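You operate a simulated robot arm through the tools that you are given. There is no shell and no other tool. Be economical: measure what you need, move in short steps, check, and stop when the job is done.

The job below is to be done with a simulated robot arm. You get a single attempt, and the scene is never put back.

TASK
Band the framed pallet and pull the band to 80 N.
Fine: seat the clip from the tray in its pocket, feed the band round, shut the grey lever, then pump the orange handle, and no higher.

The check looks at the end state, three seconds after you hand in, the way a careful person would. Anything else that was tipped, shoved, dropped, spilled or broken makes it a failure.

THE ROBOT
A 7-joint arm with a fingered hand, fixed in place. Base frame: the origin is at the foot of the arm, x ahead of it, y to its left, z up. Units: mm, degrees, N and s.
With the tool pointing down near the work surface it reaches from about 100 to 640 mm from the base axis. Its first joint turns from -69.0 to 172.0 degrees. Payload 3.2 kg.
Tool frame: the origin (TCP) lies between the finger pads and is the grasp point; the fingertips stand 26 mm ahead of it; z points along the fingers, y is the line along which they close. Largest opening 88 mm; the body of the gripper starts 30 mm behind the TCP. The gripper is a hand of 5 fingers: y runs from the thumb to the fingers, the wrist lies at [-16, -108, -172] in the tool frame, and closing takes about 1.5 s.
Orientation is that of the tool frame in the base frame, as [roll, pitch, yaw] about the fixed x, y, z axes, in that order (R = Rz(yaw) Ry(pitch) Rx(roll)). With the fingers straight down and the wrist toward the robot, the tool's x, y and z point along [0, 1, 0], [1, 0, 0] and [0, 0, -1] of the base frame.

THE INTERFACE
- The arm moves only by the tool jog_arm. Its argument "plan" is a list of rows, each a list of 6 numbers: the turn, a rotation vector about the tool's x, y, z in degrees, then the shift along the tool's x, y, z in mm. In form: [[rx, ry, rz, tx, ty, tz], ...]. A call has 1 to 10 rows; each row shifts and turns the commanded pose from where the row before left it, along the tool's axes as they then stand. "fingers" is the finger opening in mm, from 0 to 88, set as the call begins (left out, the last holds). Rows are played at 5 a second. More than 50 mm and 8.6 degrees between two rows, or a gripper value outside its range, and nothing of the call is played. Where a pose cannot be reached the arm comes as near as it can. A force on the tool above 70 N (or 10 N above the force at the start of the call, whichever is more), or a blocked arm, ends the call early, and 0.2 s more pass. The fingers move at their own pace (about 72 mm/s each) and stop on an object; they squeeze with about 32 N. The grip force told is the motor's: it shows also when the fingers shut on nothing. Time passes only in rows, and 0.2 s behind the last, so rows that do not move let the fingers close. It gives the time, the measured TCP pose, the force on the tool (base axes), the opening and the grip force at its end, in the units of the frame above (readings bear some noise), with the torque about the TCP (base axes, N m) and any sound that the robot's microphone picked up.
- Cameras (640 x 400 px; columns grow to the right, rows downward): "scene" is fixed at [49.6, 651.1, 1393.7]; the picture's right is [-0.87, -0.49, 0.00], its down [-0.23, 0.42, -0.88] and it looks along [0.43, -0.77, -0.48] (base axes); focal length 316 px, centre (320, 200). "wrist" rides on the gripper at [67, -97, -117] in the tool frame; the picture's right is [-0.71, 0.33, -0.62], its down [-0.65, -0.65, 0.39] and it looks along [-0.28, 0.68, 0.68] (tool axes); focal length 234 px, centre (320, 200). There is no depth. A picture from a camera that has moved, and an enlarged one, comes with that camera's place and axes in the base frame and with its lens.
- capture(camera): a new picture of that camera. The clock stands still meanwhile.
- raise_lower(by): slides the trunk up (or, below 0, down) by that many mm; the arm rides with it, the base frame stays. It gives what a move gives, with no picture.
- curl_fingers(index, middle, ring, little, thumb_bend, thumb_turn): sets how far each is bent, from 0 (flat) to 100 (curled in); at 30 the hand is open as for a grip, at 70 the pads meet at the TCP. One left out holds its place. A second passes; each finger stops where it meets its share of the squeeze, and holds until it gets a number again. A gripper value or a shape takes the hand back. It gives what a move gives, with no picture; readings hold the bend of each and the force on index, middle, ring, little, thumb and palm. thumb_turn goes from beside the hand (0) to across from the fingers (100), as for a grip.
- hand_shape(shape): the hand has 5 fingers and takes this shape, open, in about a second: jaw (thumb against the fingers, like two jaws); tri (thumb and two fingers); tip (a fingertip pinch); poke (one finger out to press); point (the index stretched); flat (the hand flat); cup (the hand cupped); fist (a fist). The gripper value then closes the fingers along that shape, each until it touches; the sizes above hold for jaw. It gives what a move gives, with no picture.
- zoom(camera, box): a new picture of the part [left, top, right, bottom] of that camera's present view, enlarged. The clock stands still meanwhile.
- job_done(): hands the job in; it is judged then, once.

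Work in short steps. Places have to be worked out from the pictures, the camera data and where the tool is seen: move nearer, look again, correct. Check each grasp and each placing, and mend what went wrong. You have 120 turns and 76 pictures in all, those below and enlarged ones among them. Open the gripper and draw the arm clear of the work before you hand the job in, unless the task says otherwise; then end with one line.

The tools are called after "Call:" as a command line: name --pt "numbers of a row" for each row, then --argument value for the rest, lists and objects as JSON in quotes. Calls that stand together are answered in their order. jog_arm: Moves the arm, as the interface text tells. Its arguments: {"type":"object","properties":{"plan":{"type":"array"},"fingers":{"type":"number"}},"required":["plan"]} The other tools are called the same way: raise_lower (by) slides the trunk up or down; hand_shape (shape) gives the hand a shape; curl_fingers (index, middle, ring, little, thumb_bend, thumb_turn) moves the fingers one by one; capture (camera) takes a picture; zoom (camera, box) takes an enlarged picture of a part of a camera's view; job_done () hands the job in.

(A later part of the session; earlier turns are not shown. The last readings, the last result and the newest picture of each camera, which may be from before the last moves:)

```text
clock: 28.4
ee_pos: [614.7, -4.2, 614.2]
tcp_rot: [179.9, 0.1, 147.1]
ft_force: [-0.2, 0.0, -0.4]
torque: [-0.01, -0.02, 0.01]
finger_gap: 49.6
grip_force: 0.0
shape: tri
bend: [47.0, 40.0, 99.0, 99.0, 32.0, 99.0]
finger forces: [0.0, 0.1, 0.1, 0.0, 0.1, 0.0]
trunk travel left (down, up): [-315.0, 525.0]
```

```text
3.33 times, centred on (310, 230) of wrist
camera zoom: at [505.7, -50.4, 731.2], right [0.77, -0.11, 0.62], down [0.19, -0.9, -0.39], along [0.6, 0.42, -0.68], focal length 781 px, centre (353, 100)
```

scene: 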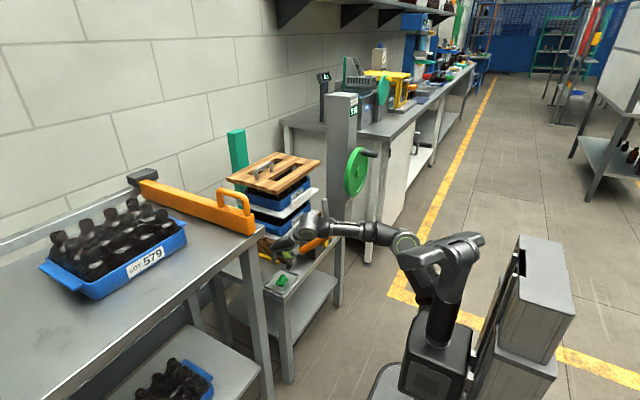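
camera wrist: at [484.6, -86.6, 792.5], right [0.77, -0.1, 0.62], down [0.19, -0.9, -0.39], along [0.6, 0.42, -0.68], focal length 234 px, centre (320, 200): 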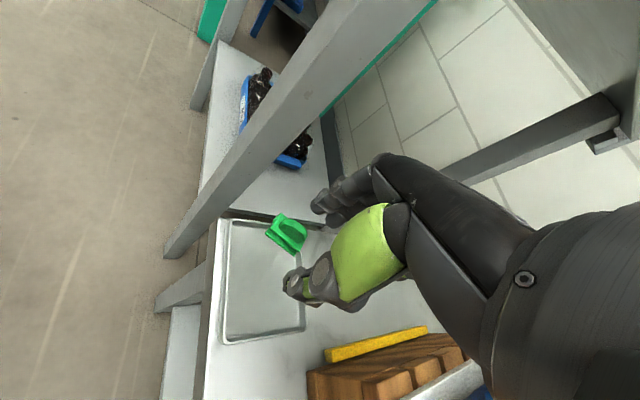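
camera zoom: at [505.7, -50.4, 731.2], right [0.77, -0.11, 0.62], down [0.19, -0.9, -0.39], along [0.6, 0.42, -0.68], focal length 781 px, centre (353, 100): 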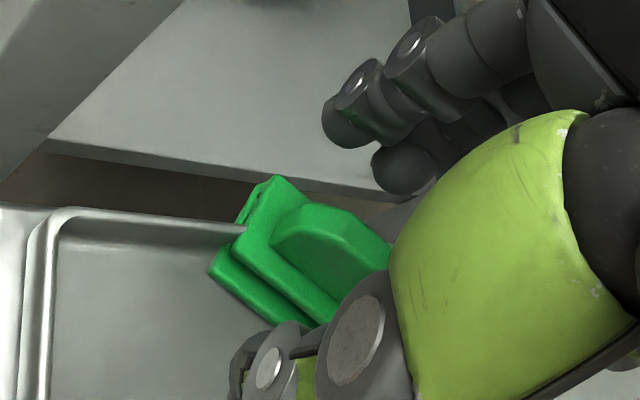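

The alignment looks right. I'll go 4 mm deeper, close most of the way and check before squeezing.

Call:
jog_arm --pt "0 0 0 0 0 4" --pt "0 0 0 0 0 0" --pt "0 0 0 0 0 0" --pt "0 0 0 0 0 0" --pt "0 0 0 0 0 0" --fingers 24

Call:
zoom --camera "wrist" --box '[230, 170, 390, 290]'

Call:
zoom --camera "scene" --box '[255, 250, 305, 300]'

```text
clock: 29.6
ee_pos: [613.2, -6.0, 609.6]
tcp_rot: [-179.9, 0.0, 147.2]
ft_force: [0.2, 0.9, 0.0]
torque: [0.01, -0.01, -0.01]
finger_gap: 24.3
grip_force: 0.0
shape: tri
bend: [59.0, 53.0, 99.0, 99.0, 44.0, 100.0]
finger forces: [0.0, 0.1, 0.1, 0.0, 0.1, 0.0]
trunk travel left (down, up): [-315.0, 525.0]
```

```text
3.33 times, centred on (310, 230) of wrist
camera zoom: at [505.2, -51.2, 727.0], right [0.77, -0.11, 0.62], down [0.19, -0.9, -0.39], along [0.6, 0.42, -0.68], focal length 781 px, centre (353, 100)
```

zoom: 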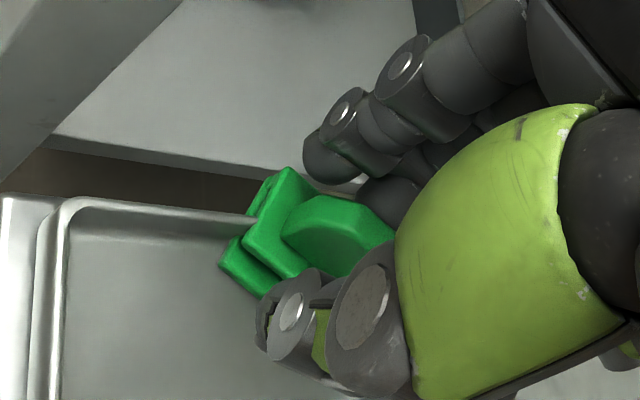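

```text
8.00 times, centred on (280, 275) of scene
camera zoom: at [49.6, 651.1, 1393.7], right [-0.87, -0.49, 0.0], down [-0.23, 0.42, -0.88], along [0.43, -0.77, -0.48], focal length 2524 px, centre (640, -400)
```

zoom: 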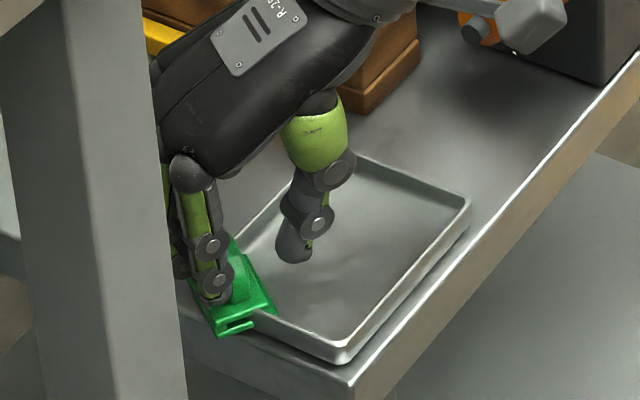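

Both views show the tab about 7 mm nearer the fingers than the thumb. I'll shift 6 mm along tool y, then close.

Call:
jog_arm --pt "0 0 0 0 3 0" --pt "0 0 0 0 3 0" --pt "0 0 0 0 0 0"

Call:
jog_arm --pt "0 0 0 0 0 0" --pt "0 0 0 0 0 0" --pt "0 0 0 0 0 0" --pt "0 0 0 0 0 0" --fingers 12

Call:
jog_arm --pt "0 0 0 0 0 0" --pt "0 0 0 0 0 0" --pt "0 0 0 0 0 0" --pt "0 0 0 0 0 0" --fingers 6

Call:
zoom --camera "wrist" --box '[230, 170, 390, 290]'

```text
clock: 30.4
ee_pos: [618.6, 0.2, 611.2]
tcp_rot: [179.9, 0.0, 147.1]
ft_force: [0.1, 0.2, -0.9]
torque: [0.02, 0.01, 0.0]
finger_gap: 24.2
grip_force: 0.0
shape: tri
bend: [59.0, 53.0, 99.0, 99.0, 44.0, 100.0]
finger forces: [0.0, 0.0, 0.1, 0.0, 0.0, 0.1]
trunk travel left (down, up): [-315.0, 525.0]
```

```text
clock: 31.4
ee_pos: [617.3, -0.6, 611.9]
tcp_rot: [179.9, 0.0, 147.1]
ft_force: [0.5, -0.4, -0.4]
torque: [0.0, 0.02, -0.01]
finger_gap: 12.2
grip_force: 0.1
shape: tri
bend: [64.0, 61.0, 99.0, 99.0, 53.0, 100.0]
finger forces: [0.1, 0.1, 0.0, 0.0, 0.0, 0.0]
trunk travel left (down, up): [-315.0, 525.0]
```

```text
clock: 32.4
ee_pos: [617.0, -0.9, 610.8]
tcp_rot: [180.0, 0.0, 147.2]
ft_force: [0.3, 0.0, 0.7]
torque: [0.01, 0.0, -0.05]
finger_gap: 6.2
grip_force: 0.1
shape: tri
bend: [67.0, 65.0, 99.0, 99.0, 58.0, 100.0]
finger forces: [0.0, 0.7, 0.1, 0.0, 0.6, 0.0]
trunk travel left (down, up): [-315.0, 525.0]
```

```text
3.33 times, centred on (310, 230) of wrist
camera zoom: at [508.8, -45.9, 727.9], right [0.77, -0.11, 0.62], down [0.19, -0.9, -0.39], along [0.6, 0.42, -0.68], focal length 781 px, centre (353, 100)
```

zoom: 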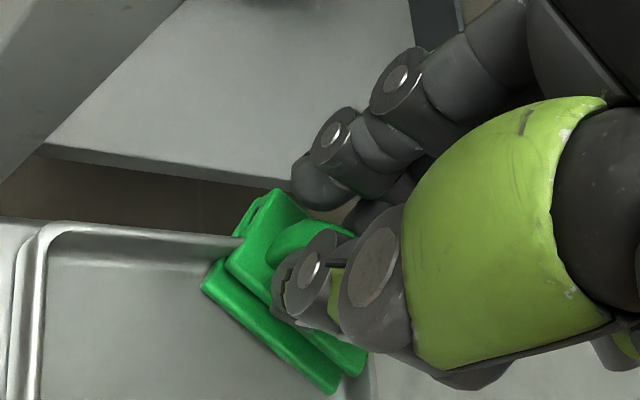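

The thumb and middle finger now touch the tab, which is centred. I'll squeeze.

Call:
jog_arm --pt "0 0 0 0 0 0" --pt "0 0 0 0 0 0" --pt "0 0 0 0 0 0" --pt "0 0 0 0 0 0" --fingers 0

Call:
zoom --camera "wrist" --box '[230, 170, 390, 290]'

```text
clock: 33.4
ee_pos: [617.4, 0.7, 609.6]
tcp_rot: [180.0, 0.0, 147.2]
ft_force: [-0.4, 0.3, 1.2]
torque: [0.03, -0.01, 0.02]
finger_gap: 0.1
grip_force: 31.5
shape: tri
bend: [70.0, 66.0, 100.0, 100.0, 77.0, 100.0]
finger forces: [0.1, 18.2, 0.0, 0.0, 29.3, 0.0]
trunk travel left (down, up): [-315.0, 525.0]
```

```text
3.33 times, centred on (310, 230) of wrist
camera zoom: at [508.7, -45.8, 728.0], right [0.77, -0.11, 0.62], down [0.19, -0.9, -0.39], along [0.6, 0.42, -0.68], focal length 781 px, centre (353, 100)
```

zoom: 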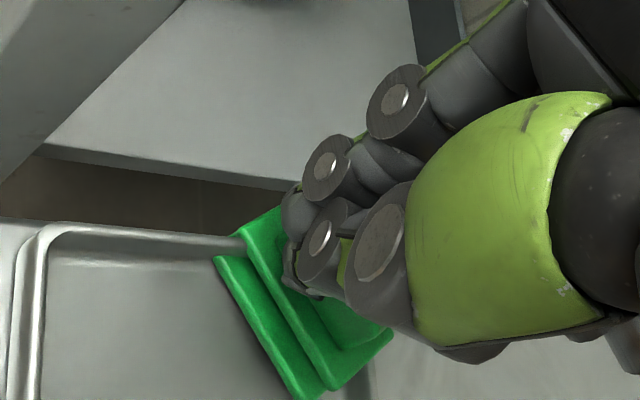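

The thumb and middle finger hold it with force. I'll lift a little and look.

Call:
jog_arm --pt "0 0 0 0 0 -6" --pt "0 0 0 0 0 -8" --pt "0 0 0 0 0 -8" --pt "0 0 0 0 0 0"

Call:
zoom --camera "wrist" --box '[230, 170, 390, 290]'

Call:
zoom --camera "scene" --box '[255, 250, 305, 300]'

```text
clock: 34.4
ee_pos: [616.0, -0.5, 634.9]
tcp_rot: [-180.0, 0.1, 147.1]
ft_force: [-0.8, 0.4, -1.0]
torque: [0.02, 0.02, 0.04]
finger_gap: 0.0
grip_force: 32.2
shape: tri
bend: [70.0, 66.0, 100.0, 100.0, 77.0, 100.0]
finger forces: [0.0, 19.9, 0.0, 0.1, 33.2, 0.0]
trunk travel left (down, up): [-315.0, 525.0]
```

```text
3.33 times, centred on (310, 230) of wrist
camera zoom: at [509.0, -45.9, 750.6], right [0.77, -0.11, 0.62], down [0.19, -0.9, -0.39], along [0.6, 0.42, -0.68], focal length 781 px, centre (353, 100)
```

zoom: 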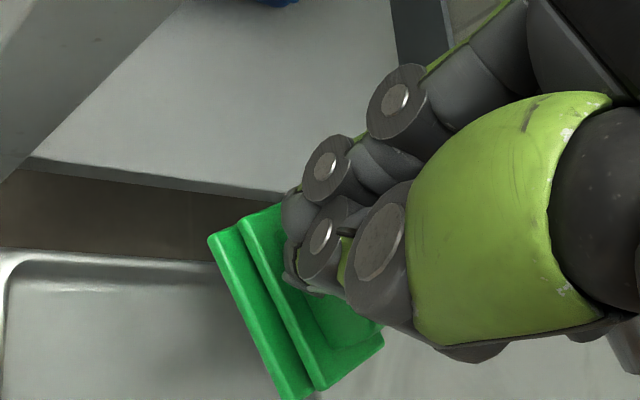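

```text
8.00 times, centred on (280, 275) of scene
camera zoom: at [49.6, 651.1, 1393.7], right [-0.87, -0.49, 0.0], down [-0.23, 0.42, -0.88], along [0.43, -0.77, -0.48], focal length 2524 px, centre (640, -400)
```

zoom: 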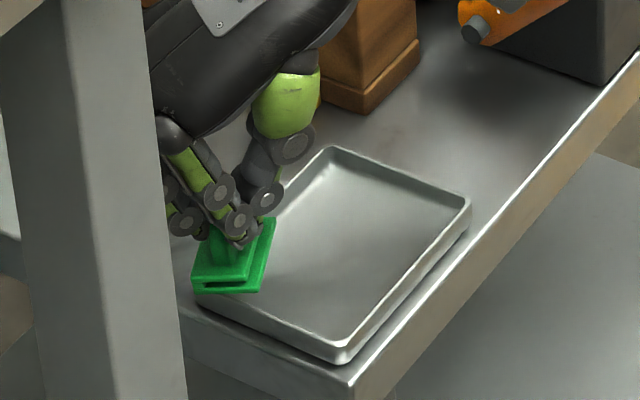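

The clip is lifted and held; its axis is about -62°, so 28° off the hand, with its centre about 10 mm from the TCP toward the middle finger. I'll raise the trunk, then turn so the clip lies along y.

Call:
raise_lower --by 160

Call:
jog_arm --pt "0 0 7.1 0 0 0" --pt "0 0 7.1 0 0 0" --pt "0 0 7.1 0 0 0" --pt "0 0 7.1 0 0 0" --pt "0 0 0 0 -40 0" --pt "0 0 0 0 0 0"

```text
clock: 36.2
ee_pos: [617.6, -0.2, 792.8]
tcp_rot: [179.9, 0.0, 147.2]
ft_force: [0.3, 1.0, -0.4]
torque: [0.03, 0.0, 0.01]
finger_gap: 0.1
grip_force: 31.8
shape: tri
bend: [70.0, 66.0, 100.0, 100.0, 77.0, 100.0]
finger forces: [0.0, 19.9, 0.0, 0.0, 33.3, 0.1]
trunk travel left (down, up): [-475.0, 365.0]
```

```text
clock: 37.6
ee_pos: [581.7, -20.1, 793.0]
tcp_rot: [179.9, 0.0, 118.7]
ft_force: [-0.6, 0.5, 0.0]
torque: [0.03, 0.01, 0.0]
finger_gap: 0.0
grip_force: 31.3
shape: tri
bend: [70.0, 66.0, 100.0, 100.0, 77.0, 100.0]
finger forces: [0.0, 19.8, 0.0, 0.1, 33.6, 0.0]
trunk travel left (down, up): [-475.0, 365.0]
```

The grip holds. I'll carry the clip to just in front of the tensioner at (545,-290).

Call:
jog_arm --pt "0 0 0 -36.5 -27 0" --pt "0 0 0 -36.5 -27 0" --pt "0 0 0 -36.5 -27 0" --pt "0 0 0 -36.5 -27 0" --pt "0 0 0 -36.5 -27 0" --pt "0 0 0 -36.5 -27 0" --pt "0 0 0 0 0 0"

Call:
zoom --camera "wrist" --box '[180, 80, 420, 320]'

```text
clock: 39.2
ee_pos: [545.4, -289.7, 793.6]
tcp_rot: [-180.0, 0.0, 118.7]
ft_force: [-0.5, -0.7, -0.1]
torque: [-0.01, 0.01, 0.01]
finger_gap: 0.0
grip_force: 32.0
shape: tri
bend: [70.0, 66.0, 100.0, 100.0, 77.0, 100.0]
finger forces: [0.0, 19.3, 0.0, 0.0, 33.4, 0.1]
trunk travel left (down, up): [-475.0, 365.0]
```

```text
1.67 times, centred on (300, 200) of wrist
camera zoom: at [428.1, -278.2, 910.4], right [0.63, -0.46, 0.62], down [-0.26, -0.88, -0.39], along [0.73, 0.08, -0.68], focal length 390 px, centre (353, 200)
```

zoom: 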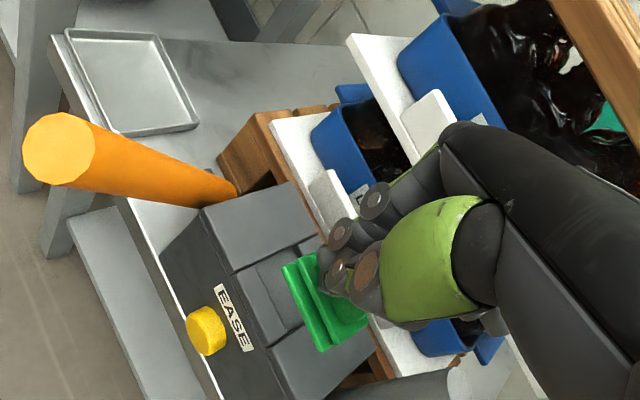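

Good view. I'll zoom in on the pocket and the clip.

Call:
zoom --camera "wrist" --box '[220, 195, 345, 320]'

```text
3.20 times, centred on (282, 258) of wrist
camera zoom: at [428.1, -278.2, 910.4], right [0.63, -0.46, 0.62], down [-0.26, -0.88, -0.39], along [0.73, 0.08, -0.68], focal length 749 px, centre (440, 16)
```

zoom: 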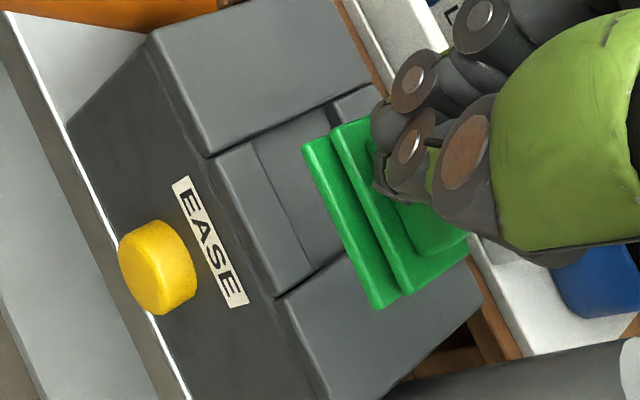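

The pocket centre is at about (602,-291), at radius 669. With this skewed grip the wrist would be out of reach and the knuckles would crowd the stack. So I'll take the clip back to the tray and regrasp it squarely with the hand at yaw 90.

Call:
jog_arm --pt "0 0 0 32.4 27.5 0" --pt "0 0 0 32.4 27.5 0" --pt "0 0 0 32.4 27.5 0" --pt "0 0 0 32.4 27.5 0" --pt "0 0 0 32.4 27.5 0" --pt "0 0 0 32.4 27.5 0" --pt "0 0 0 0 0 0"

Call:
raise_lower --by -160

Call:
jog_arm --pt "0 0 0 0 0 15" --pt "0 0 0 0 0 8" --pt "0 0 0 0 0 0"

Call:
zoom --camera "scene" --box '[260, 250, 310, 300]'

```text
clock: 40.8
ee_pos: [596.4, -38.3, 794.0]
tcp_rot: [180.0, -0.1, 118.7]
ft_force: [0.2, 0.0, -0.5]
torque: [-0.01, -0.02, 0.0]
finger_gap: 0.0
grip_force: 31.6
shape: tri
bend: [70.0, 66.0, 100.0, 100.0, 78.0, 100.0]
finger forces: [0.0, 18.8, 0.0, 0.1, 33.5, 0.1]
trunk travel left (down, up): [-475.0, 365.0]
```

```text
clock: 42.6
ee_pos: [595.9, -37.3, 634.2]
tcp_rot: [-180.0, 0.1, 118.7]
ft_force: [-0.6, 0.1, -1.1]
torque: [0.04, 0.0, 0.03]
finger_gap: 0.0
grip_force: 31.9
shape: tri
bend: [70.0, 66.0, 100.0, 100.0, 78.0, 100.0]
finger forces: [0.0, 18.9, 0.0, 0.0, 33.3, 0.1]
trunk travel left (down, up): [-315.0, 525.0]
```

```text
clock: 43.4
ee_pos: [597.3, -37.2, 612.0]
tcp_rot: [179.9, 0.0, 118.8]
ft_force: [-0.7, -0.6, 1.4]
torque: [0.01, 0.0, -0.01]
finger_gap: 0.2
grip_force: 31.7
shape: tri
bend: [70.0, 66.0, 100.0, 100.0, 78.0, 100.0]
finger forces: [0.0, 19.0, 0.0, 0.1, 33.9, 0.0]
trunk travel left (down, up): [-315.0, 525.0]
```

```text
8.00 times, centred on (285, 275) of scene
camera zoom: at [49.6, 651.1, 1393.7], right [-0.87, -0.49, 0.0], down [-0.23, 0.42, -0.88], along [0.43, -0.77, -0.48], focal length 2524 px, centre (600, -400)
```

zoom: 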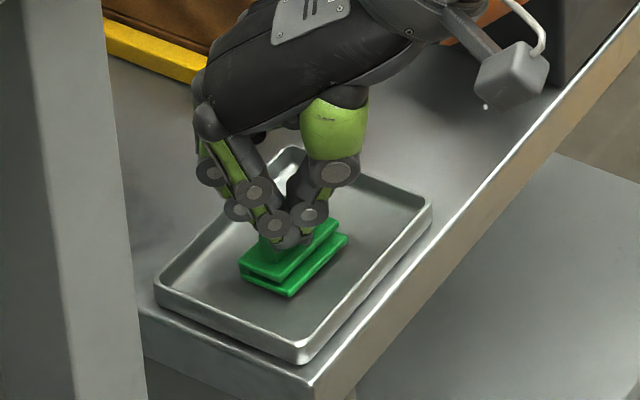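

The clip is over the tray and parallel to it. I'll lower until it touches.

Call:
jog_arm --pt "0 0 0 0 0 4" --pt "0 0 0 0 0 4" --pt "0 0 0 0 0 0"

Call:
jog_arm --pt "0 0 0 0 0 3" --pt "0 0 0 0 0 3" --pt "0 0 0 0 0 0"

Call:
jog_arm --pt "0 0 0 0 0 2" --pt "0 0 0 0 0 0"

```text
clock: 44.2
ee_pos: [594.6, -37.5, 607.4]
tcp_rot: [179.5, 0.1, 118.8]
ft_force: [-6.5, -0.9, 18.4]
torque: [0.02, -0.06, 0.07]
finger_gap: 0.1
grip_force: 32.3
shape: tri
bend: [70.0, 66.0, 100.0, 100.0, 77.0, 100.0]
finger forces: [0.1, 22.8, 0.0, 0.0, 41.8, 0.1]
trunk travel left (down, up): [-315.0, 525.0]
```

```text
clock: 45.0
ee_pos: [594.7, -37.1, 606.1]
tcp_rot: [179.0, 0.4, 118.6]
ft_force: [-9.3, -0.7, 36.6]
torque: [-0.04, -0.02, 0.03]
finger_gap: 0.0
grip_force: 32.0
shape: tri
bend: [70.0, 72.0, 100.0, 100.0, 77.0, 100.0]
finger forces: [0.1, 26.2, 0.0, 0.0, 45.7, 0.1]
trunk travel left (down, up): [-315.0, 525.0]
```

```text
clock: 45.6
ee_pos: [595.3, -37.3, 605.7]
tcp_rot: [178.9, 0.5, 118.6]
ft_force: [-9.6, -1.0, 41.3]
torque: [-0.02, -0.04, 0.07]
finger_gap: 0.2
grip_force: 32.3
shape: tri
bend: [70.0, 72.0, 100.0, 100.0, 77.0, 100.0]
finger forces: [0.0, 27.5, 0.0, 0.1, 47.2, 0.0]
trunk travel left (down, up): [-315.0, 525.0]
```

The clip touched at TCP z≈608. I'll back off the extra press, open and rise.

Call:
jog_arm --pt "0 0 0 0 0 -5" --pt "0 0 0 0 0 -5" --pt "0 0 0 0 0 0"

Call:
jog_arm --pt "0 0 0 0 0 0" --pt "0 0 0 0 0 0" --pt "0 0 0 0 0 0" --pt "0 0 0 0 0 0" --pt "0 0 0 0 0 -20" --pt "0 0 0 0 0 -20" --pt "0 0 0 0 0 0" --fingers 50

Call:
jog_arm --pt "0 0 7.2 0 0 0" --pt "0 0 7.2 0 0 0" --pt "0 0 7.2 0 0 0" --pt "0 0 7.1 0 0 0" --pt "0 0 0 -4 0 0" --pt "0 0 0 0 0 0"

Call:
zoom --camera "wrist" --box '[230, 170, 390, 290]'

Call:
zoom --camera "scene" --box '[260, 250, 310, 300]'

```text
clock: 46.4
ee_pos: [595.0, -36.3, 606.8]
tcp_rot: [179.8, 0.3, 118.7]
ft_force: [-1.9, 0.4, 20.2]
torque: [-0.04, -0.12, 0.02]
finger_gap: 0.0
grip_force: 32.1
shape: tri
bend: [70.0, 72.0, 100.0, 100.0, 77.0, 100.0]
finger forces: [0.0, 25.6, 0.1, 0.1, 41.8, 0.0]
trunk travel left (down, up): [-315.0, 525.0]
```

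```text
clock: 48.0
ee_pos: [596.4, -37.5, 646.0]
tcp_rot: [180.0, -0.1, 118.8]
ft_force: [-0.1, -0.5, 0.1]
torque: [-0.01, -0.01, 0.03]
finger_gap: 49.4
grip_force: 0.1
shape: tri
bend: [47.0, 40.0, 99.0, 99.0, 32.0, 99.0]
finger forces: [0.0, 0.0, 0.0, 0.1, 0.0, 0.1]
trunk travel left (down, up): [-315.0, 525.0]
```

```text
clock: 49.4
ee_pos: [596.5, -41.5, 645.4]
tcp_rot: [180.0, 0.0, 90.0]
ft_force: [-0.4, -0.7, -0.1]
torque: [-0.01, 0.01, 0.0]
finger_gap: 49.4
grip_force: 0.0
shape: tri
bend: [47.0, 40.0, 99.0, 99.0, 32.0, 99.0]
finger forces: [0.0, 0.1, 0.0, 0.0, 0.1, 0.0]
trunk travel left (down, up): [-315.0, 525.0]
```

```text
3.33 times, centred on (310, 230) of wrist
camera zoom: at [499.6, 25.3, 763.0], right [0.33, -0.71, 0.62], down [-0.65, -0.65, -0.39], along [0.68, -0.28, -0.68], focal length 781 px, centre (353, 100)
```

zoom: 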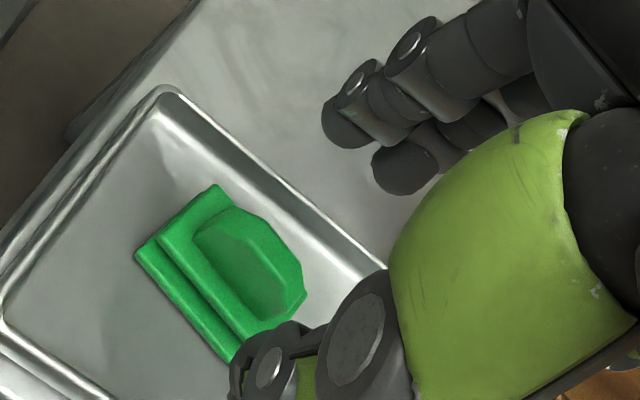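

```text
8.00 times, centred on (285, 275) of scene
camera zoom: at [49.6, 651.1, 1393.7], right [-0.87, -0.49, 0.0], down [-0.23, 0.42, -0.88], along [0.43, -0.77, -0.48], focal length 2524 px, centre (600, -400)
```

zoom: 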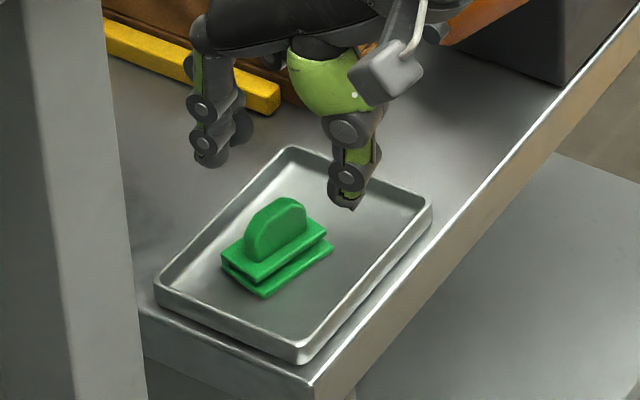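

The clip is back in the tray, upright, with its axis at about 80°. I'll turn the hand to yaw 80, go to (601,-43), lower to z≈604 and close to 14 as a check.

Call:
jog_arm --pt "0 0 5 0 0 0" --pt "0 0 5 0 0 0" --pt "0 0 0 -1 5 0" --pt "0 0 0 0 0 15" --pt "0 0 0 0 0 15" --pt "0 0 0 0 0 11" --pt "0 0 0 0 0 0"

Call:
jog_arm --pt "0 0 0 0 0 0" --pt "0 0 0 0 0 0" --pt "0 0 0 0 0 0" --pt "0 0 0 0 0 0" --fingers 18

Call:
zoom --camera "wrist" --box '[230, 170, 390, 290]'

```text
clock: 51.0
ee_pos: [603.7, -45.8, 608.1]
tcp_rot: [179.7, -0.7, 79.7]
ft_force: [0.8, -0.1, -1.3]
torque: [0.02, 0.01, 0.0]
finger_gap: 49.5
grip_force: 0.1
shape: tri
bend: [47.0, 40.0, 99.0, 99.0, 32.0, 99.0]
finger forces: [0.1, 0.1, 0.0, 0.0, 0.0, 0.0]
trunk travel left (down, up): [-315.0, 525.0]
```

```text
clock: 52.0
ee_pos: [603.0, -46.3, 605.6]
tcp_rot: [180.0, -0.6, 79.6]
ft_force: [-0.9, 0.1, 0.2]
torque: [0.0, 0.04, 0.01]
finger_gap: 18.4
grip_force: 0.0
shape: tri
bend: [62.0, 57.0, 99.0, 99.0, 48.0, 100.0]
finger forces: [0.0, 0.0, 0.1, 0.0, 0.0, 0.0]
trunk travel left (down, up): [-315.0, 525.0]
```

```text
3.33 times, centred on (310, 230) of wrist
camera zoom: at [519.2, 35.7, 723.3], right [0.2, -0.76, 0.62], down [-0.76, -0.52, -0.4], along [0.62, -0.39, -0.68], focal length 781 px, centre (353, 100)
```

zoom: 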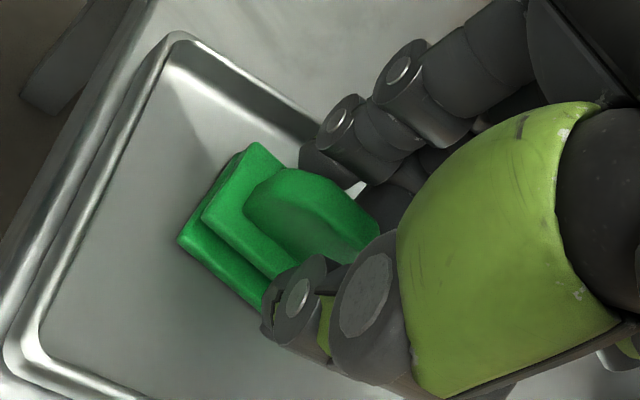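

The tab is square to the fingers but offset about 4 mm toward tool +x. I'll correct that, lower slightly and close in stages.

Call:
jog_arm --pt "0 0 0 4 2 2" --pt "0 0 0 0 0 0" --pt "0 0 0 0 0 0"

Call:
jog_arm --pt "0 0 0 0 0 0" --pt "0 0 0 0 0 0" --pt "0 0 0 0 0 0" --pt "0 0 0 0 0 0" --fingers 8

Call:
jog_arm --pt "0 0 0 0 0 0" --pt "0 0 0 0 0 0" --pt "0 0 0 0 0 0" --pt "0 0 0 0 0 0" --fingers 0

Call:
zoom --camera "wrist" --box '[230, 170, 390, 290]'

```text
clock: 52.8
ee_pos: [606.1, -43.4, 608.8]
tcp_rot: [179.7, -1.2, 79.4]
ft_force: [0.7, 1.0, 0.4]
torque: [-0.03, 0.0, -0.04]
finger_gap: 18.3
grip_force: 0.2
shape: tri
bend: [62.0, 57.0, 99.0, 99.0, 48.0, 100.0]
finger forces: [0.0, 0.0, 0.1, 0.0, 0.0, 0.1]
trunk travel left (down, up): [-315.0, 525.0]
```

```text
clock: 53.8
ee_pos: [606.2, -44.3, 607.4]
tcp_rot: [179.9, -1.0, 79.2]
ft_force: [0.7, 0.0, 0.9]
torque: [0.0, -0.03, -0.01]
finger_gap: 8.7
grip_force: 0.0
shape: tri
bend: [66.0, 64.0, 99.0, 99.0, 56.0, 100.0]
finger forces: [0.4, 0.3, 0.0, 0.0, 0.3, 0.0]
trunk travel left (down, up): [-315.0, 525.0]
```

```text
clock: 54.8
ee_pos: [605.1, -44.3, 604.6]
tcp_rot: [180.0, -1.2, 79.3]
ft_force: [-0.6, 0.3, 2.9]
torque: [-0.01, -0.02, 0.02]
finger_gap: 5.3
grip_force: 32.2
shape: tri
bend: [68.0, 71.0, 100.0, 100.0, 61.0, 100.0]
finger forces: [14.3, 14.5, 0.0, 0.1, 29.0, 0.1]
trunk travel left (down, up): [-315.0, 525.0]
```

```text
3.33 times, centred on (310, 230) of wrist
camera zoom: at [522.6, 37.1, 724.4], right [0.19, -0.77, 0.61], down [-0.76, -0.51, -0.4], along [0.62, -0.39, -0.68], focal length 781 px, centre (353, 100)
```

zoom: 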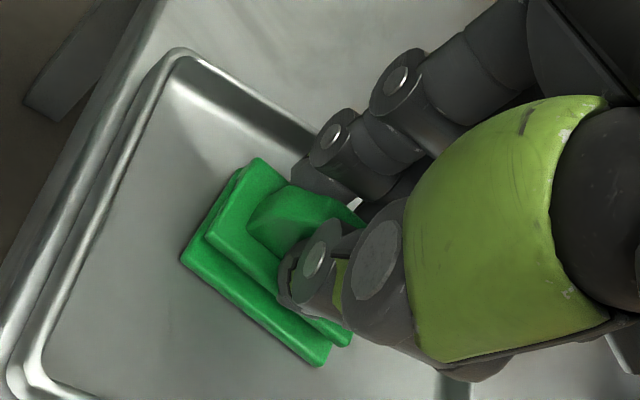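

That's a solid grip, with index, middle and thumb all loaded. I'll lift with the trunk, turn back to yaw 90 and carry it to the tensioner.

Call:
raise_lower --by 200

Call:
jog_arm --pt "0 0 0 0 -40 0" --pt "0 0 -5.5 0 -18 0" --pt "0 0 -5.5 -40 0 0" --pt "0 0 0 -49 0 0" --pt "0 0 0 -49 0 0" --pt "0 0 0 -49 0 0" --pt "0 0 0 -49 0 0" --pt "0 0 0 0 0 0"

```text
clock: 57.0
ee_pos: [606.0, -44.2, 804.0]
tcp_rot: [-179.8, -1.0, 79.3]
ft_force: [-0.8, -0.5, -0.5]
torque: [-0.04, -0.03, 0.02]
finger_gap: 5.1
grip_force: 32.2
shape: tri
bend: [68.0, 71.0, 100.0, 100.0, 61.0, 100.0]
finger forces: [14.2, 14.4, 0.0, 0.1, 28.6, 0.0]
trunk travel left (down, up): [-515.0, 325.0]
```

```text
clock: 58.8
ee_pos: [547.9, -262.2, 800.9]
tcp_rot: [-179.9, -0.1, 91.1]
ft_force: [0.8, 1.0, -0.4]
torque: [0.02, -0.01, 0.04]
finger_gap: 4.9
grip_force: 32.0
shape: tri
bend: [68.0, 71.0, 100.0, 100.0, 61.0, 100.0]
finger forces: [14.1, 14.3, 0.0, 0.1, 28.5, 0.0]
trunk travel left (down, up): [-515.0, 325.0]
```

The grip is unchanged. I'll line up with y=-291 and lower for a look while still in front of the stack.

Call:
jog_arm --pt "0 0 0 -29 0 0" --pt "0 0 0.6 0 20 0" --pt "0 0 0 0 0 0"

Call:
raise_lower --by -75

Call:
zoom --camera "wrist" --box '[220, 160, 380, 320]'

```text
clock: 59.6
ee_pos: [568.8, -292.0, 803.4]
tcp_rot: [179.9, -0.1, 90.4]
ft_force: [0.2, 0.6, 0.2]
torque: [0.01, 0.0, 0.0]
finger_gap: 5.0
grip_force: 32.3
shape: tri
bend: [68.0, 71.0, 100.0, 100.0, 61.0, 100.0]
finger forces: [14.1, 14.3, 0.0, 0.0, 28.5, 0.1]
trunk travel left (down, up): [-515.0, 325.0]
```

```text
clock: 60.7
ee_pos: [568.7, -291.8, 727.0]
tcp_rot: [179.9, -0.1, 90.4]
ft_force: [0.3, 0.9, -0.1]
torque: [-0.01, -0.02, 0.03]
finger_gap: 5.2
grip_force: 32.0
shape: tri
bend: [68.0, 71.0, 100.0, 100.0, 61.0, 100.0]
finger forces: [14.1, 14.3, 0.1, 0.0, 28.5, 0.0]
trunk travel left (down, up): [-440.0, 400.0]
```

```text
2.50 times, centred on (300, 240) of wrist
camera zoom: at [471.2, -225.8, 845.3], right [0.34, -0.71, 0.62], down [-0.65, -0.65, -0.39], along [0.68, -0.27, -0.68], focal length 585 px, centre (370, 100)
```

zoom: 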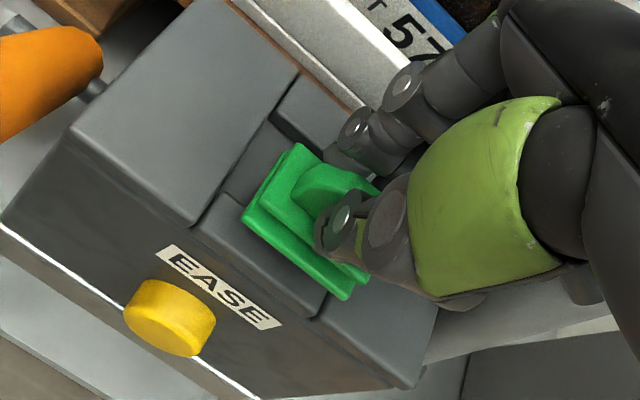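

The clip lies parallel to the pocket, with its centre at y≈-294 and the pocket at about -293. I'll move 29 mm forward to bring the clip over the recess (x 582–623).

Call:
jog_arm --pt "0 0 0 0 10 0" --pt "0 0 0 0 10 0" --pt "0 0 0 0 9 0" --pt "0 0 0 0 0 0"

Call:
zoom --camera "wrist" --box '[220, 160, 380, 320]'

```text
clock: 61.7
ee_pos: [596.2, -290.8, 728.1]
tcp_rot: [-180.0, -0.1, 90.4]
ft_force: [0.1, 0.2, -0.9]
torque: [0.01, -0.01, -0.01]
finger_gap: 5.1
grip_force: 32.8
shape: tri
bend: [68.0, 71.0, 100.0, 100.0, 61.0, 100.0]
finger forces: [14.1, 14.3, 0.0, 0.0, 28.5, 0.0]
trunk travel left (down, up): [-440.0, 400.0]
```

```text
2.50 times, centred on (300, 240) of wrist
camera zoom: at [499.4, -225.4, 845.2], right [0.34, -0.71, 0.62], down [-0.65, -0.65, -0.39], along [0.68, -0.27, -0.68], focal length 585 px, centre (370, 100)
```

zoom: 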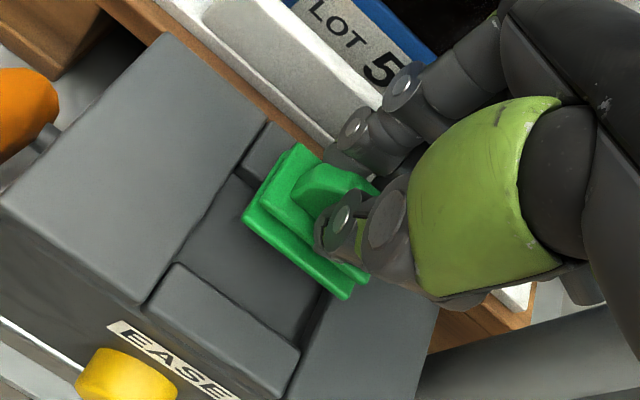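

The recess spans about x 576–620 and y -268 to -324. The clip is 44×27 mm and nearly centred over it. I'll correct by 2.5 mm in y and lower in steps until contact.

Call:
jog_arm --pt "0 0 0 -2.5 -1.5 0" --pt "0 0 0 0 0 10" --pt "0 0 0 0 0 8" --pt "0 0 0 0 0 0"

Call:
jog_arm --pt "0 0 0 0 0 4" --pt "0 0 0 0 0 4" --pt "0 0 0 0 0 0"

```text
clock: 62.7
ee_pos: [596.1, -294.1, 711.9]
tcp_rot: [179.8, 0.0, 90.4]
ft_force: [-1.2, -1.6, 6.5]
torque: [0.03, -0.1, -0.01]
finger_gap: 5.1
grip_force: 31.8
shape: tri
bend: [68.0, 71.0, 100.0, 100.0, 61.0, 100.0]
finger forces: [14.9, 14.6, 0.0, 0.0, 30.1, 0.0]
trunk travel left (down, up): [-440.0, 400.0]
```

```text
clock: 63.5
ee_pos: [592.7, -292.7, 706.5]
tcp_rot: [179.5, 0.1, 90.2]
ft_force: [-6.9, -2.8, 22.2]
torque: [0.03, -0.09, 0.0]
finger_gap: 4.7
grip_force: 32.4
shape: tri
bend: [71.0, 72.0, 100.0, 100.0, 59.0, 100.0]
finger forces: [18.8, 16.9, 0.1, 0.0, 36.7, 0.0]
trunk travel left (down, up): [-440.0, 400.0]
```

It met something at z≈711. I need a look to tell whether it's the floor or an edge.

Call:
zoom --camera "wrist" --box '[220, 180, 340, 300]'

Call:
zoom --camera "scene" --box '[285, 210, 345, 260]'

```text
3.33 times, centred on (280, 240) of wrist
camera zoom: at [495.4, -227.4, 824.0], right [0.33, -0.7, 0.63], down [-0.65, -0.65, -0.39], along [0.69, -0.28, -0.67], focal length 781 px, centre (453, 67)
```

zoom: 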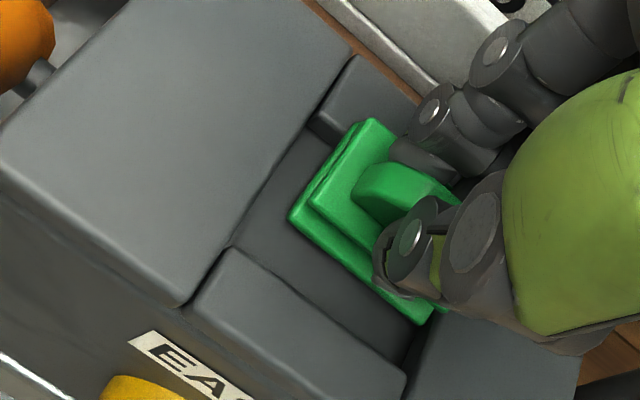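

```text
8.00 times, centred on (315, 235) of scene
camera zoom: at [49.6, 651.1, 1393.7], right [-0.87, -0.49, 0.0], down [-0.23, 0.42, -0.88], along [0.43, -0.77, -0.48], focal length 2524 px, centre (360, -80)
```

zoom: 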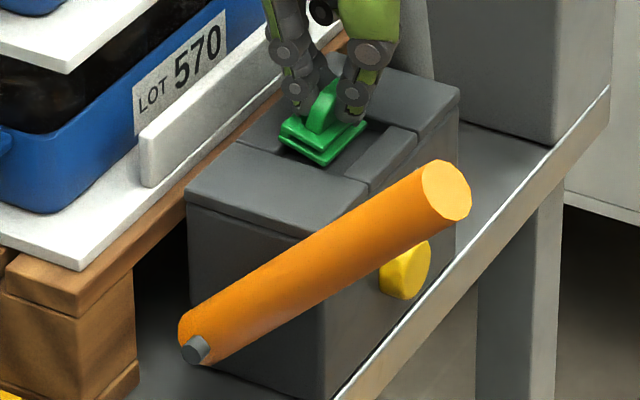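

The clip's back edge is catching on the rear strip: the front gap is about 19 mm and the rear gap is almost nil. I'll lift, shift 8.5 mm in -x and 2.5 mm in +y, and lower again.

Call:
jog_arm --pt "0 0 0 0 0 -8" --pt "0 0 0 0 0 -6" --pt "0 0 0 2.5 -8.5 0" --pt "0 0 0 0 0 0"

Call:
jog_arm --pt "0 0 0 0 0 6" --pt "0 0 0 0 0 5" --pt "0 0 0 0 0 0"

Call:
jog_arm --pt "0 0 0 0 0 4" --pt "0 0 0 0 0 4" --pt "0 0 0 0 0 0"

```text
clock: 64.5
ee_pos: [586.9, -290.9, 715.1]
tcp_rot: [-180.0, 0.0, 90.4]
ft_force: [0.1, -0.2, -0.3]
torque: [0.02, 0.01, -0.01]
finger_gap: 4.4
grip_force: 32.2
shape: tri
bend: [70.0, 72.0, 100.0, 100.0, 59.0, 100.0]
finger forces: [14.8, 14.7, 0.1, 0.1, 29.6, 0.1]
trunk travel left (down, up): [-440.0, 400.0]
```

```text
clock: 65.3
ee_pos: [587.5, -292.4, 705.7]
tcp_rot: [180.0, 0.0, 90.5]
ft_force: [0.6, -0.6, 1.1]
torque: [0.01, 0.01, 0.01]
finger_gap: 4.4
grip_force: 32.2
shape: tri
bend: [70.0, 71.0, 100.0, 100.0, 59.0, 100.0]
finger forces: [15.5, 15.0, 0.0, 0.0, 29.6, 0.1]
trunk travel left (down, up): [-440.0, 400.0]
```

```text
clock: 66.1
ee_pos: [588.0, -291.5, 701.8]
tcp_rot: [179.2, 0.1, 90.4]
ft_force: [4.9, -3.8, 24.3]
torque: [-0.06, -0.08, 0.0]
finger_gap: 5.4
grip_force: 31.9
shape: tri
bend: [68.0, 71.0, 100.0, 100.0, 79.0, 100.0]
finger forces: [18.9, 19.1, 0.1, 0.0, 32.5, 0.1]
trunk travel left (down, up): [-440.0, 400.0]
```

It went about 7 mm deeper before contact. I'll check how it sits.

Call:
zoom --camera "wrist" --box '[220, 180, 340, 300]'

Call:
zoom --camera "scene" --box '[305, 210, 345, 250]'

```text
3.33 times, centred on (280, 240) of wrist
camera zoom: at [489.0, -225.2, 818.1], right [0.33, -0.7, 0.63], down [-0.64, -0.65, -0.4], along [0.69, -0.28, -0.67], focal length 781 px, centre (453, 67)
```

zoom: 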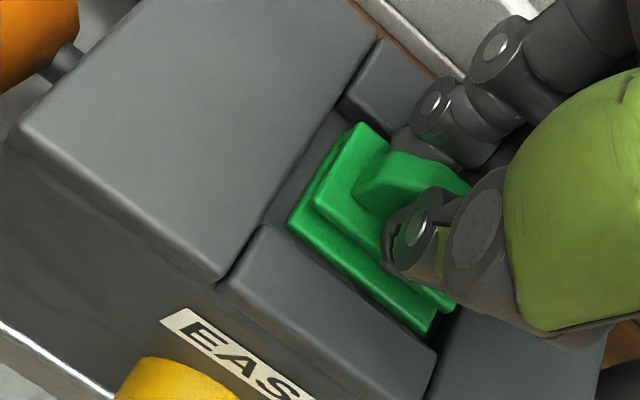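

```text
10.00 times, centred on (325, 230) of scene
camera zoom: at [49.6, 651.1, 1393.7], right [-0.87, -0.49, 0.0], down [-0.23, 0.42, -0.88], along [0.43, -0.77, -0.48], focal length 3155 px, centre (270, -100)
```

zoom: 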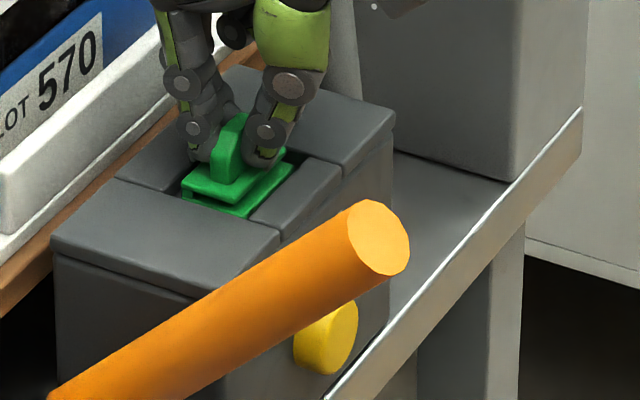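

The clip is down inside the recess. I'll relieve the press, open gently, rise and check.

Call:
jog_arm --pt "0 0 0 0 0 -3" --pt "0 0 0 0 0 0"

Call:
jog_arm --pt "0 0 0 0 0 0" --pt "0 0 0 0 0 0" --pt "0 0 0 0 0 0" --pt "0 0 0 0 0 -15" --pt "0 0 0 0 0 -25" --pt "0 0 0 0 -25 -25" --pt "0 0 0 0 -30 0" --pt "0 0 0 0 0 0" --fingers 30

Call:
zoom --camera "wrist" --box '[240, 100, 400, 220]'

```text
clock: 66.7
ee_pos: [587.4, -291.3, 703.0]
tcp_rot: [179.5, 0.1, 90.3]
ft_force: [5.3, -2.6, 19.1]
torque: [-0.02, -0.05, -0.05]
finger_gap: 5.6
grip_force: 32.3
shape: tri
bend: [68.0, 71.0, 100.0, 100.0, 79.0, 100.0]
finger forces: [18.2, 18.7, 0.1, 0.1, 31.8, 0.0]
trunk travel left (down, up): [-440.0, 400.0]
```

```text
clock: 68.5
ee_pos: [533.8, -291.5, 765.0]
tcp_rot: [180.0, 0.0, 90.3]
ft_force: [-0.7, 1.0, 0.2]
torque: [0.02, 0.0, 0.0]
finger_gap: 30.2
grip_force: 0.1
shape: tri
bend: [56.0, 50.0, 99.0, 99.0, 41.0, 100.0]
finger forces: [0.0, 0.0, 0.1, 0.0, 0.0, 0.1]
trunk travel left (down, up): [-440.0, 400.0]
```

```text
3.33 times, centred on (320, 160) of wrist
camera zoom: at [436.8, -226.1, 882.5], right [0.34, -0.71, 0.62], down [-0.65, -0.65, -0.39], along [0.68, -0.27, -0.68], focal length 781 px, centre (320, 333)
```

zoom: 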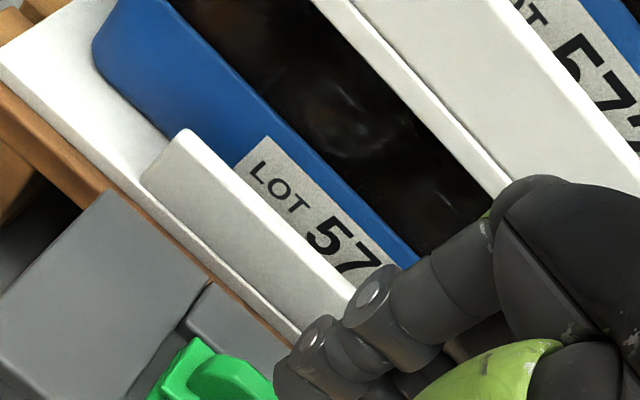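

The view was aimed too high; one more, lower.

Call:
zoom --camera "wrist" --box '[210, 170, 320, 260]'

```text
4.44 times, centred on (265, 215) of wrist
camera zoom: at [436.8, -226.1, 882.5], right [0.34, -0.71, 0.62], down [-0.65, -0.65, -0.39], along [0.68, -0.27, -0.68], focal length 1041 px, centre (564, 133)
```

zoom: 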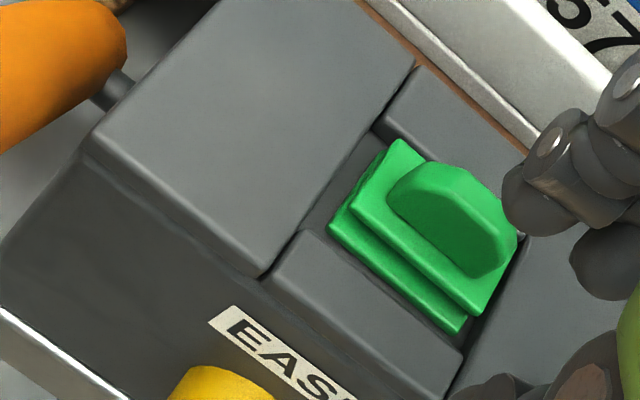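

The clip lies level in the pocket. To be sure it's seated, I'll press gently on its tab with closed fingertips.

Call:
jog_arm --pt "0 0 0 0 0 0" --pt "0 0 0 0 27 0" --pt "0 0 0 0 27 0" --pt "0 0 0 0 0 15" --pt "0 0 0 0 0 8" --pt "0 0 0 0 0 0" --fingers 0

Call:
jog_arm --pt "0 0 0 0 0 4" --pt "0 0 0 0 0 4" --pt "0 0 0 0 0 0"

```text
clock: 69.9
ee_pos: [586.6, -290.2, 741.4]
tcp_rot: [180.0, 0.0, 90.4]
ft_force: [0.2, 0.2, -0.3]
torque: [-0.03, 0.02, -0.01]
finger_gap: 0.0
grip_force: 32.3
shape: tri
bend: [70.0, 70.0, 100.0, 100.0, 84.0, 100.0]
finger forces: [0.0, 0.0, 0.1, 0.0, 0.0, 0.0]
trunk travel left (down, up): [-440.0, 400.0]
```

```text
clock: 70.7
ee_pos: [586.0, -291.6, 734.2]
tcp_rot: [180.0, 0.1, 90.4]
ft_force: [-1.3, 0.2, -0.5]
torque: [-0.02, -0.03, 0.02]
finger_gap: 0.1
grip_force: 32.1
shape: tri
bend: [70.0, 70.0, 100.0, 100.0, 84.0, 100.0]
finger forces: [0.0, 0.0, 0.1, 0.0, 0.0, 0.0]
trunk travel left (down, up): [-440.0, 400.0]
```

Call:
jog_arm --pt "0 0 0 0 0 4" --pt "0 0 0 0 0 4" --pt "0 0 0 0 0 0"

Call:
jog_arm --pt "0 0 0 0 0 3" --pt "0 0 0 0 0 3" --pt "0 0 0 0 0 0"

```text
clock: 71.5
ee_pos: [586.0, -291.8, 724.5]
tcp_rot: [-180.0, 0.1, 90.4]
ft_force: [0.0, -0.3, 1.4]
torque: [-0.01, -0.02, -0.01]
finger_gap: 0.0
grip_force: 32.1
shape: tri
bend: [70.0, 70.0, 100.0, 100.0, 84.0, 100.0]
finger forces: [0.0, 0.1, 0.0, 0.1, 0.1, 0.0]
trunk travel left (down, up): [-440.0, 400.0]
```

```text
clock: 72.3
ee_pos: [586.5, -292.4, 720.1]
tcp_rot: [179.9, 0.0, 90.4]
ft_force: [0.1, 0.3, 1.0]
torque: [0.0, -0.04, -0.01]
finger_gap: 0.1
grip_force: 31.5
shape: tri
bend: [70.0, 70.0, 100.0, 100.0, 84.0, 100.0]
finger forces: [0.1, 0.0, 0.0, 0.1, 0.0, 0.0]
trunk travel left (down, up): [-440.0, 400.0]
```

Still no contact, so I'll keep on in small steps.

Call:
jog_arm --pt "0 0 0 0 0 3" --pt "0 0 0 0 0 2" --pt "0 0 0 0 0 0"

Call:
jog_arm --pt "0 0 0 0 0 3" --pt "0 0 0 0 0 0"

Call:
jog_arm --pt "0 0 0 0 0 3" --pt "0 0 0 0 0 0"

```text
clock: 73.1
ee_pos: [585.7, -290.7, 717.3]
tcp_rot: [179.7, 0.0, 90.4]
ft_force: [-1.9, -1.4, 10.8]
torque: [-0.04, 0.06, 0.02]
finger_gap: 0.0
grip_force: 32.1
shape: tri
bend: [70.0, 70.0, 100.0, 100.0, 84.0, 100.0]
finger forces: [0.0, 0.0, 0.0, 0.0, 0.0, 0.0]
trunk travel left (down, up): [-440.0, 400.0]
```

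```text
clock: 73.7
ee_pos: [586.2, -291.4, 717.0]
tcp_rot: [179.4, 0.1, 90.3]
ft_force: [-2.5, -0.5, 24.5]
torque: [-0.07, 0.03, -0.02]
finger_gap: 0.1
grip_force: 32.0
shape: tri
bend: [70.0, 70.0, 100.0, 100.0, 84.0, 100.0]
finger forces: [0.0, 0.1, 0.0, 0.0, 0.0, 0.1]
trunk travel left (down, up): [-440.0, 400.0]
```

```text
clock: 74.3
ee_pos: [585.0, -291.2, 716.1]
tcp_rot: [179.2, 0.3, 90.3]
ft_force: [-2.8, -4.1, 32.2]
torque: [-0.15, 0.06, -0.08]
finger_gap: 0.3
grip_force: 31.8
shape: tri
bend: [70.0, 70.0, 100.0, 100.0, 84.0, 100.0]
finger forces: [0.0, 0.0, 0.0, 0.1, 0.0, 0.0]
trunk travel left (down, up): [-440.0, 400.0]
```

At 32 N the clip doesn't give any further at z≈717, so it's seated. Next is the feed wheel: its knob is near (474,-533,936) and the hub near (513,-498,868), with the axis along x. I'll back off and turn the hand to point forward (+x).

Call:
jog_arm --pt "0 0 0 0 0 -40" --pt "0 0 0 0 0 -40" --pt "0 0 0 0 -48 0" --pt "0 0 0 0 -48 0" --pt "0 0 0 0 -48 0" --pt "0 0 0 -35 -33 0" --pt "0 0 0 -35 -20 0" --pt "0 0 0 -35 0 0" --pt "0 0 0 0 0 0" --fingers 60

Call:
hand_shape --shape "jaw"

Call:
jog_arm --pt "-4.95 4.95 4.95 0 0 0" --pt "-4.95 4.95 4.95 0 0 0" --pt "-4.95 4.95 4.95 0 0 0" --pt "-4.95 4.95 4.95 0 0 0" --pt "-4.95 4.95 4.95 0 0 0" --pt "-4.95 4.95 4.95 0 0 0" --pt "-4.95 4.95 4.95 0 0 0"

Call:
jog_arm --pt "-4.95 4.95 4.95 0 0 0" --pt "-4.95 4.95 4.95 0 0 0" --pt "-4.95 4.95 4.95 0 0 0" --pt "-4.95 4.95 4.95 0 0 0" --pt "-4.95 4.95 4.95 0 0 0" --pt "-4.95 4.95 4.95 0 0 0" --pt "-4.95 4.95 4.95 0 0 0" --pt "0 0 0 0 0 0"

```text
clock: 76.3
ee_pos: [391.2, -397.9, 789.4]
tcp_rot: [180.0, -0.1, 90.4]
ft_force: [-0.5, -1.8, -0.6]
torque: [0.0, 0.01, 0.0]
finger_gap: 59.9
grip_force: 0.1
shape: tri
bend: [42.0, 36.0, 99.0, 99.0, 8.0, 99.0]
finger forces: [0.1, 0.0, 0.0, 0.0, 0.0, 0.0]
trunk travel left (down, up): [-440.0, 400.0]
```

```text
clock: 77.2
ee_pos: [391.9, -398.6, 789.4]
tcp_rot: [179.9, -0.1, 90.5]
ft_force: [0.1, -0.2, 0.6]
torque: [0.0, -0.03, 0.03]
finger_gap: 87.8
grip_force: 0.0
shape: jaw
bend: [30.0, 30.0, 30.0, 30.0, 30.0, 97.0]
finger forces: [0.0, 0.0, 0.1, 0.0, 0.0, 0.1]
trunk travel left (down, up): [-440.0, 400.0]
```

```text
clock: 78.8
ee_pos: [389.1, -396.6, 789.8]
tcp_rot: [153.3, -42.1, 63.9]
ft_force: [0.1, -0.5, 0.7]
torque: [0.02, -0.01, 0.0]
finger_gap: 87.8
grip_force: 0.1
shape: jaw
bend: [30.0, 30.0, 30.0, 30.0, 30.0, 97.0]
finger forces: [0.0, 0.1, 0.0, 0.0, 0.0, 0.0]
trunk travel left (down, up): [-440.0, 400.0]
```

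```text
clock: 80.6
ee_pos: [384.6, -435.9, 780.7]
tcp_rot: [-46.1, -89.9, -133.1]
ft_force: [-0.3, -0.4, -0.3]
torque: [-0.01, -0.03, 0.01]
finger_gap: 87.6
grip_force: 0.1
shape: jaw
bend: [30.0, 30.0, 30.0, 30.0, 30.0, 97.0]
finger forces: [0.0, 0.0, 0.2, 0.0, 0.0, 0.0]
out of reach, approached as far as the arm can: row 4, 5, 6, 7
trunk travel left (down, up): [-440.0, 400.0]
```

The hand now points along +x and is clear of everything. I'll take a picture of the wheel.

Call:
capture --camera "wrist"

```text
15 pictures are left
camera wrist: at [266.6, -340.5, 847.9], right [-0.62, -0.34, -0.71], down [0.38, 0.66, -0.65], along [0.69, -0.67, -0.28], focal length 234 px, centre (320, 200)
```

wrist: 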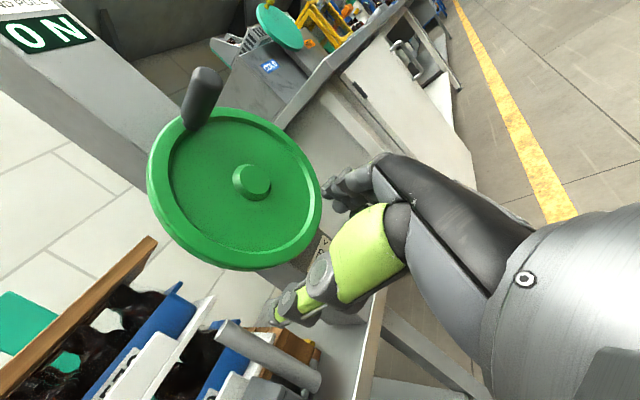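

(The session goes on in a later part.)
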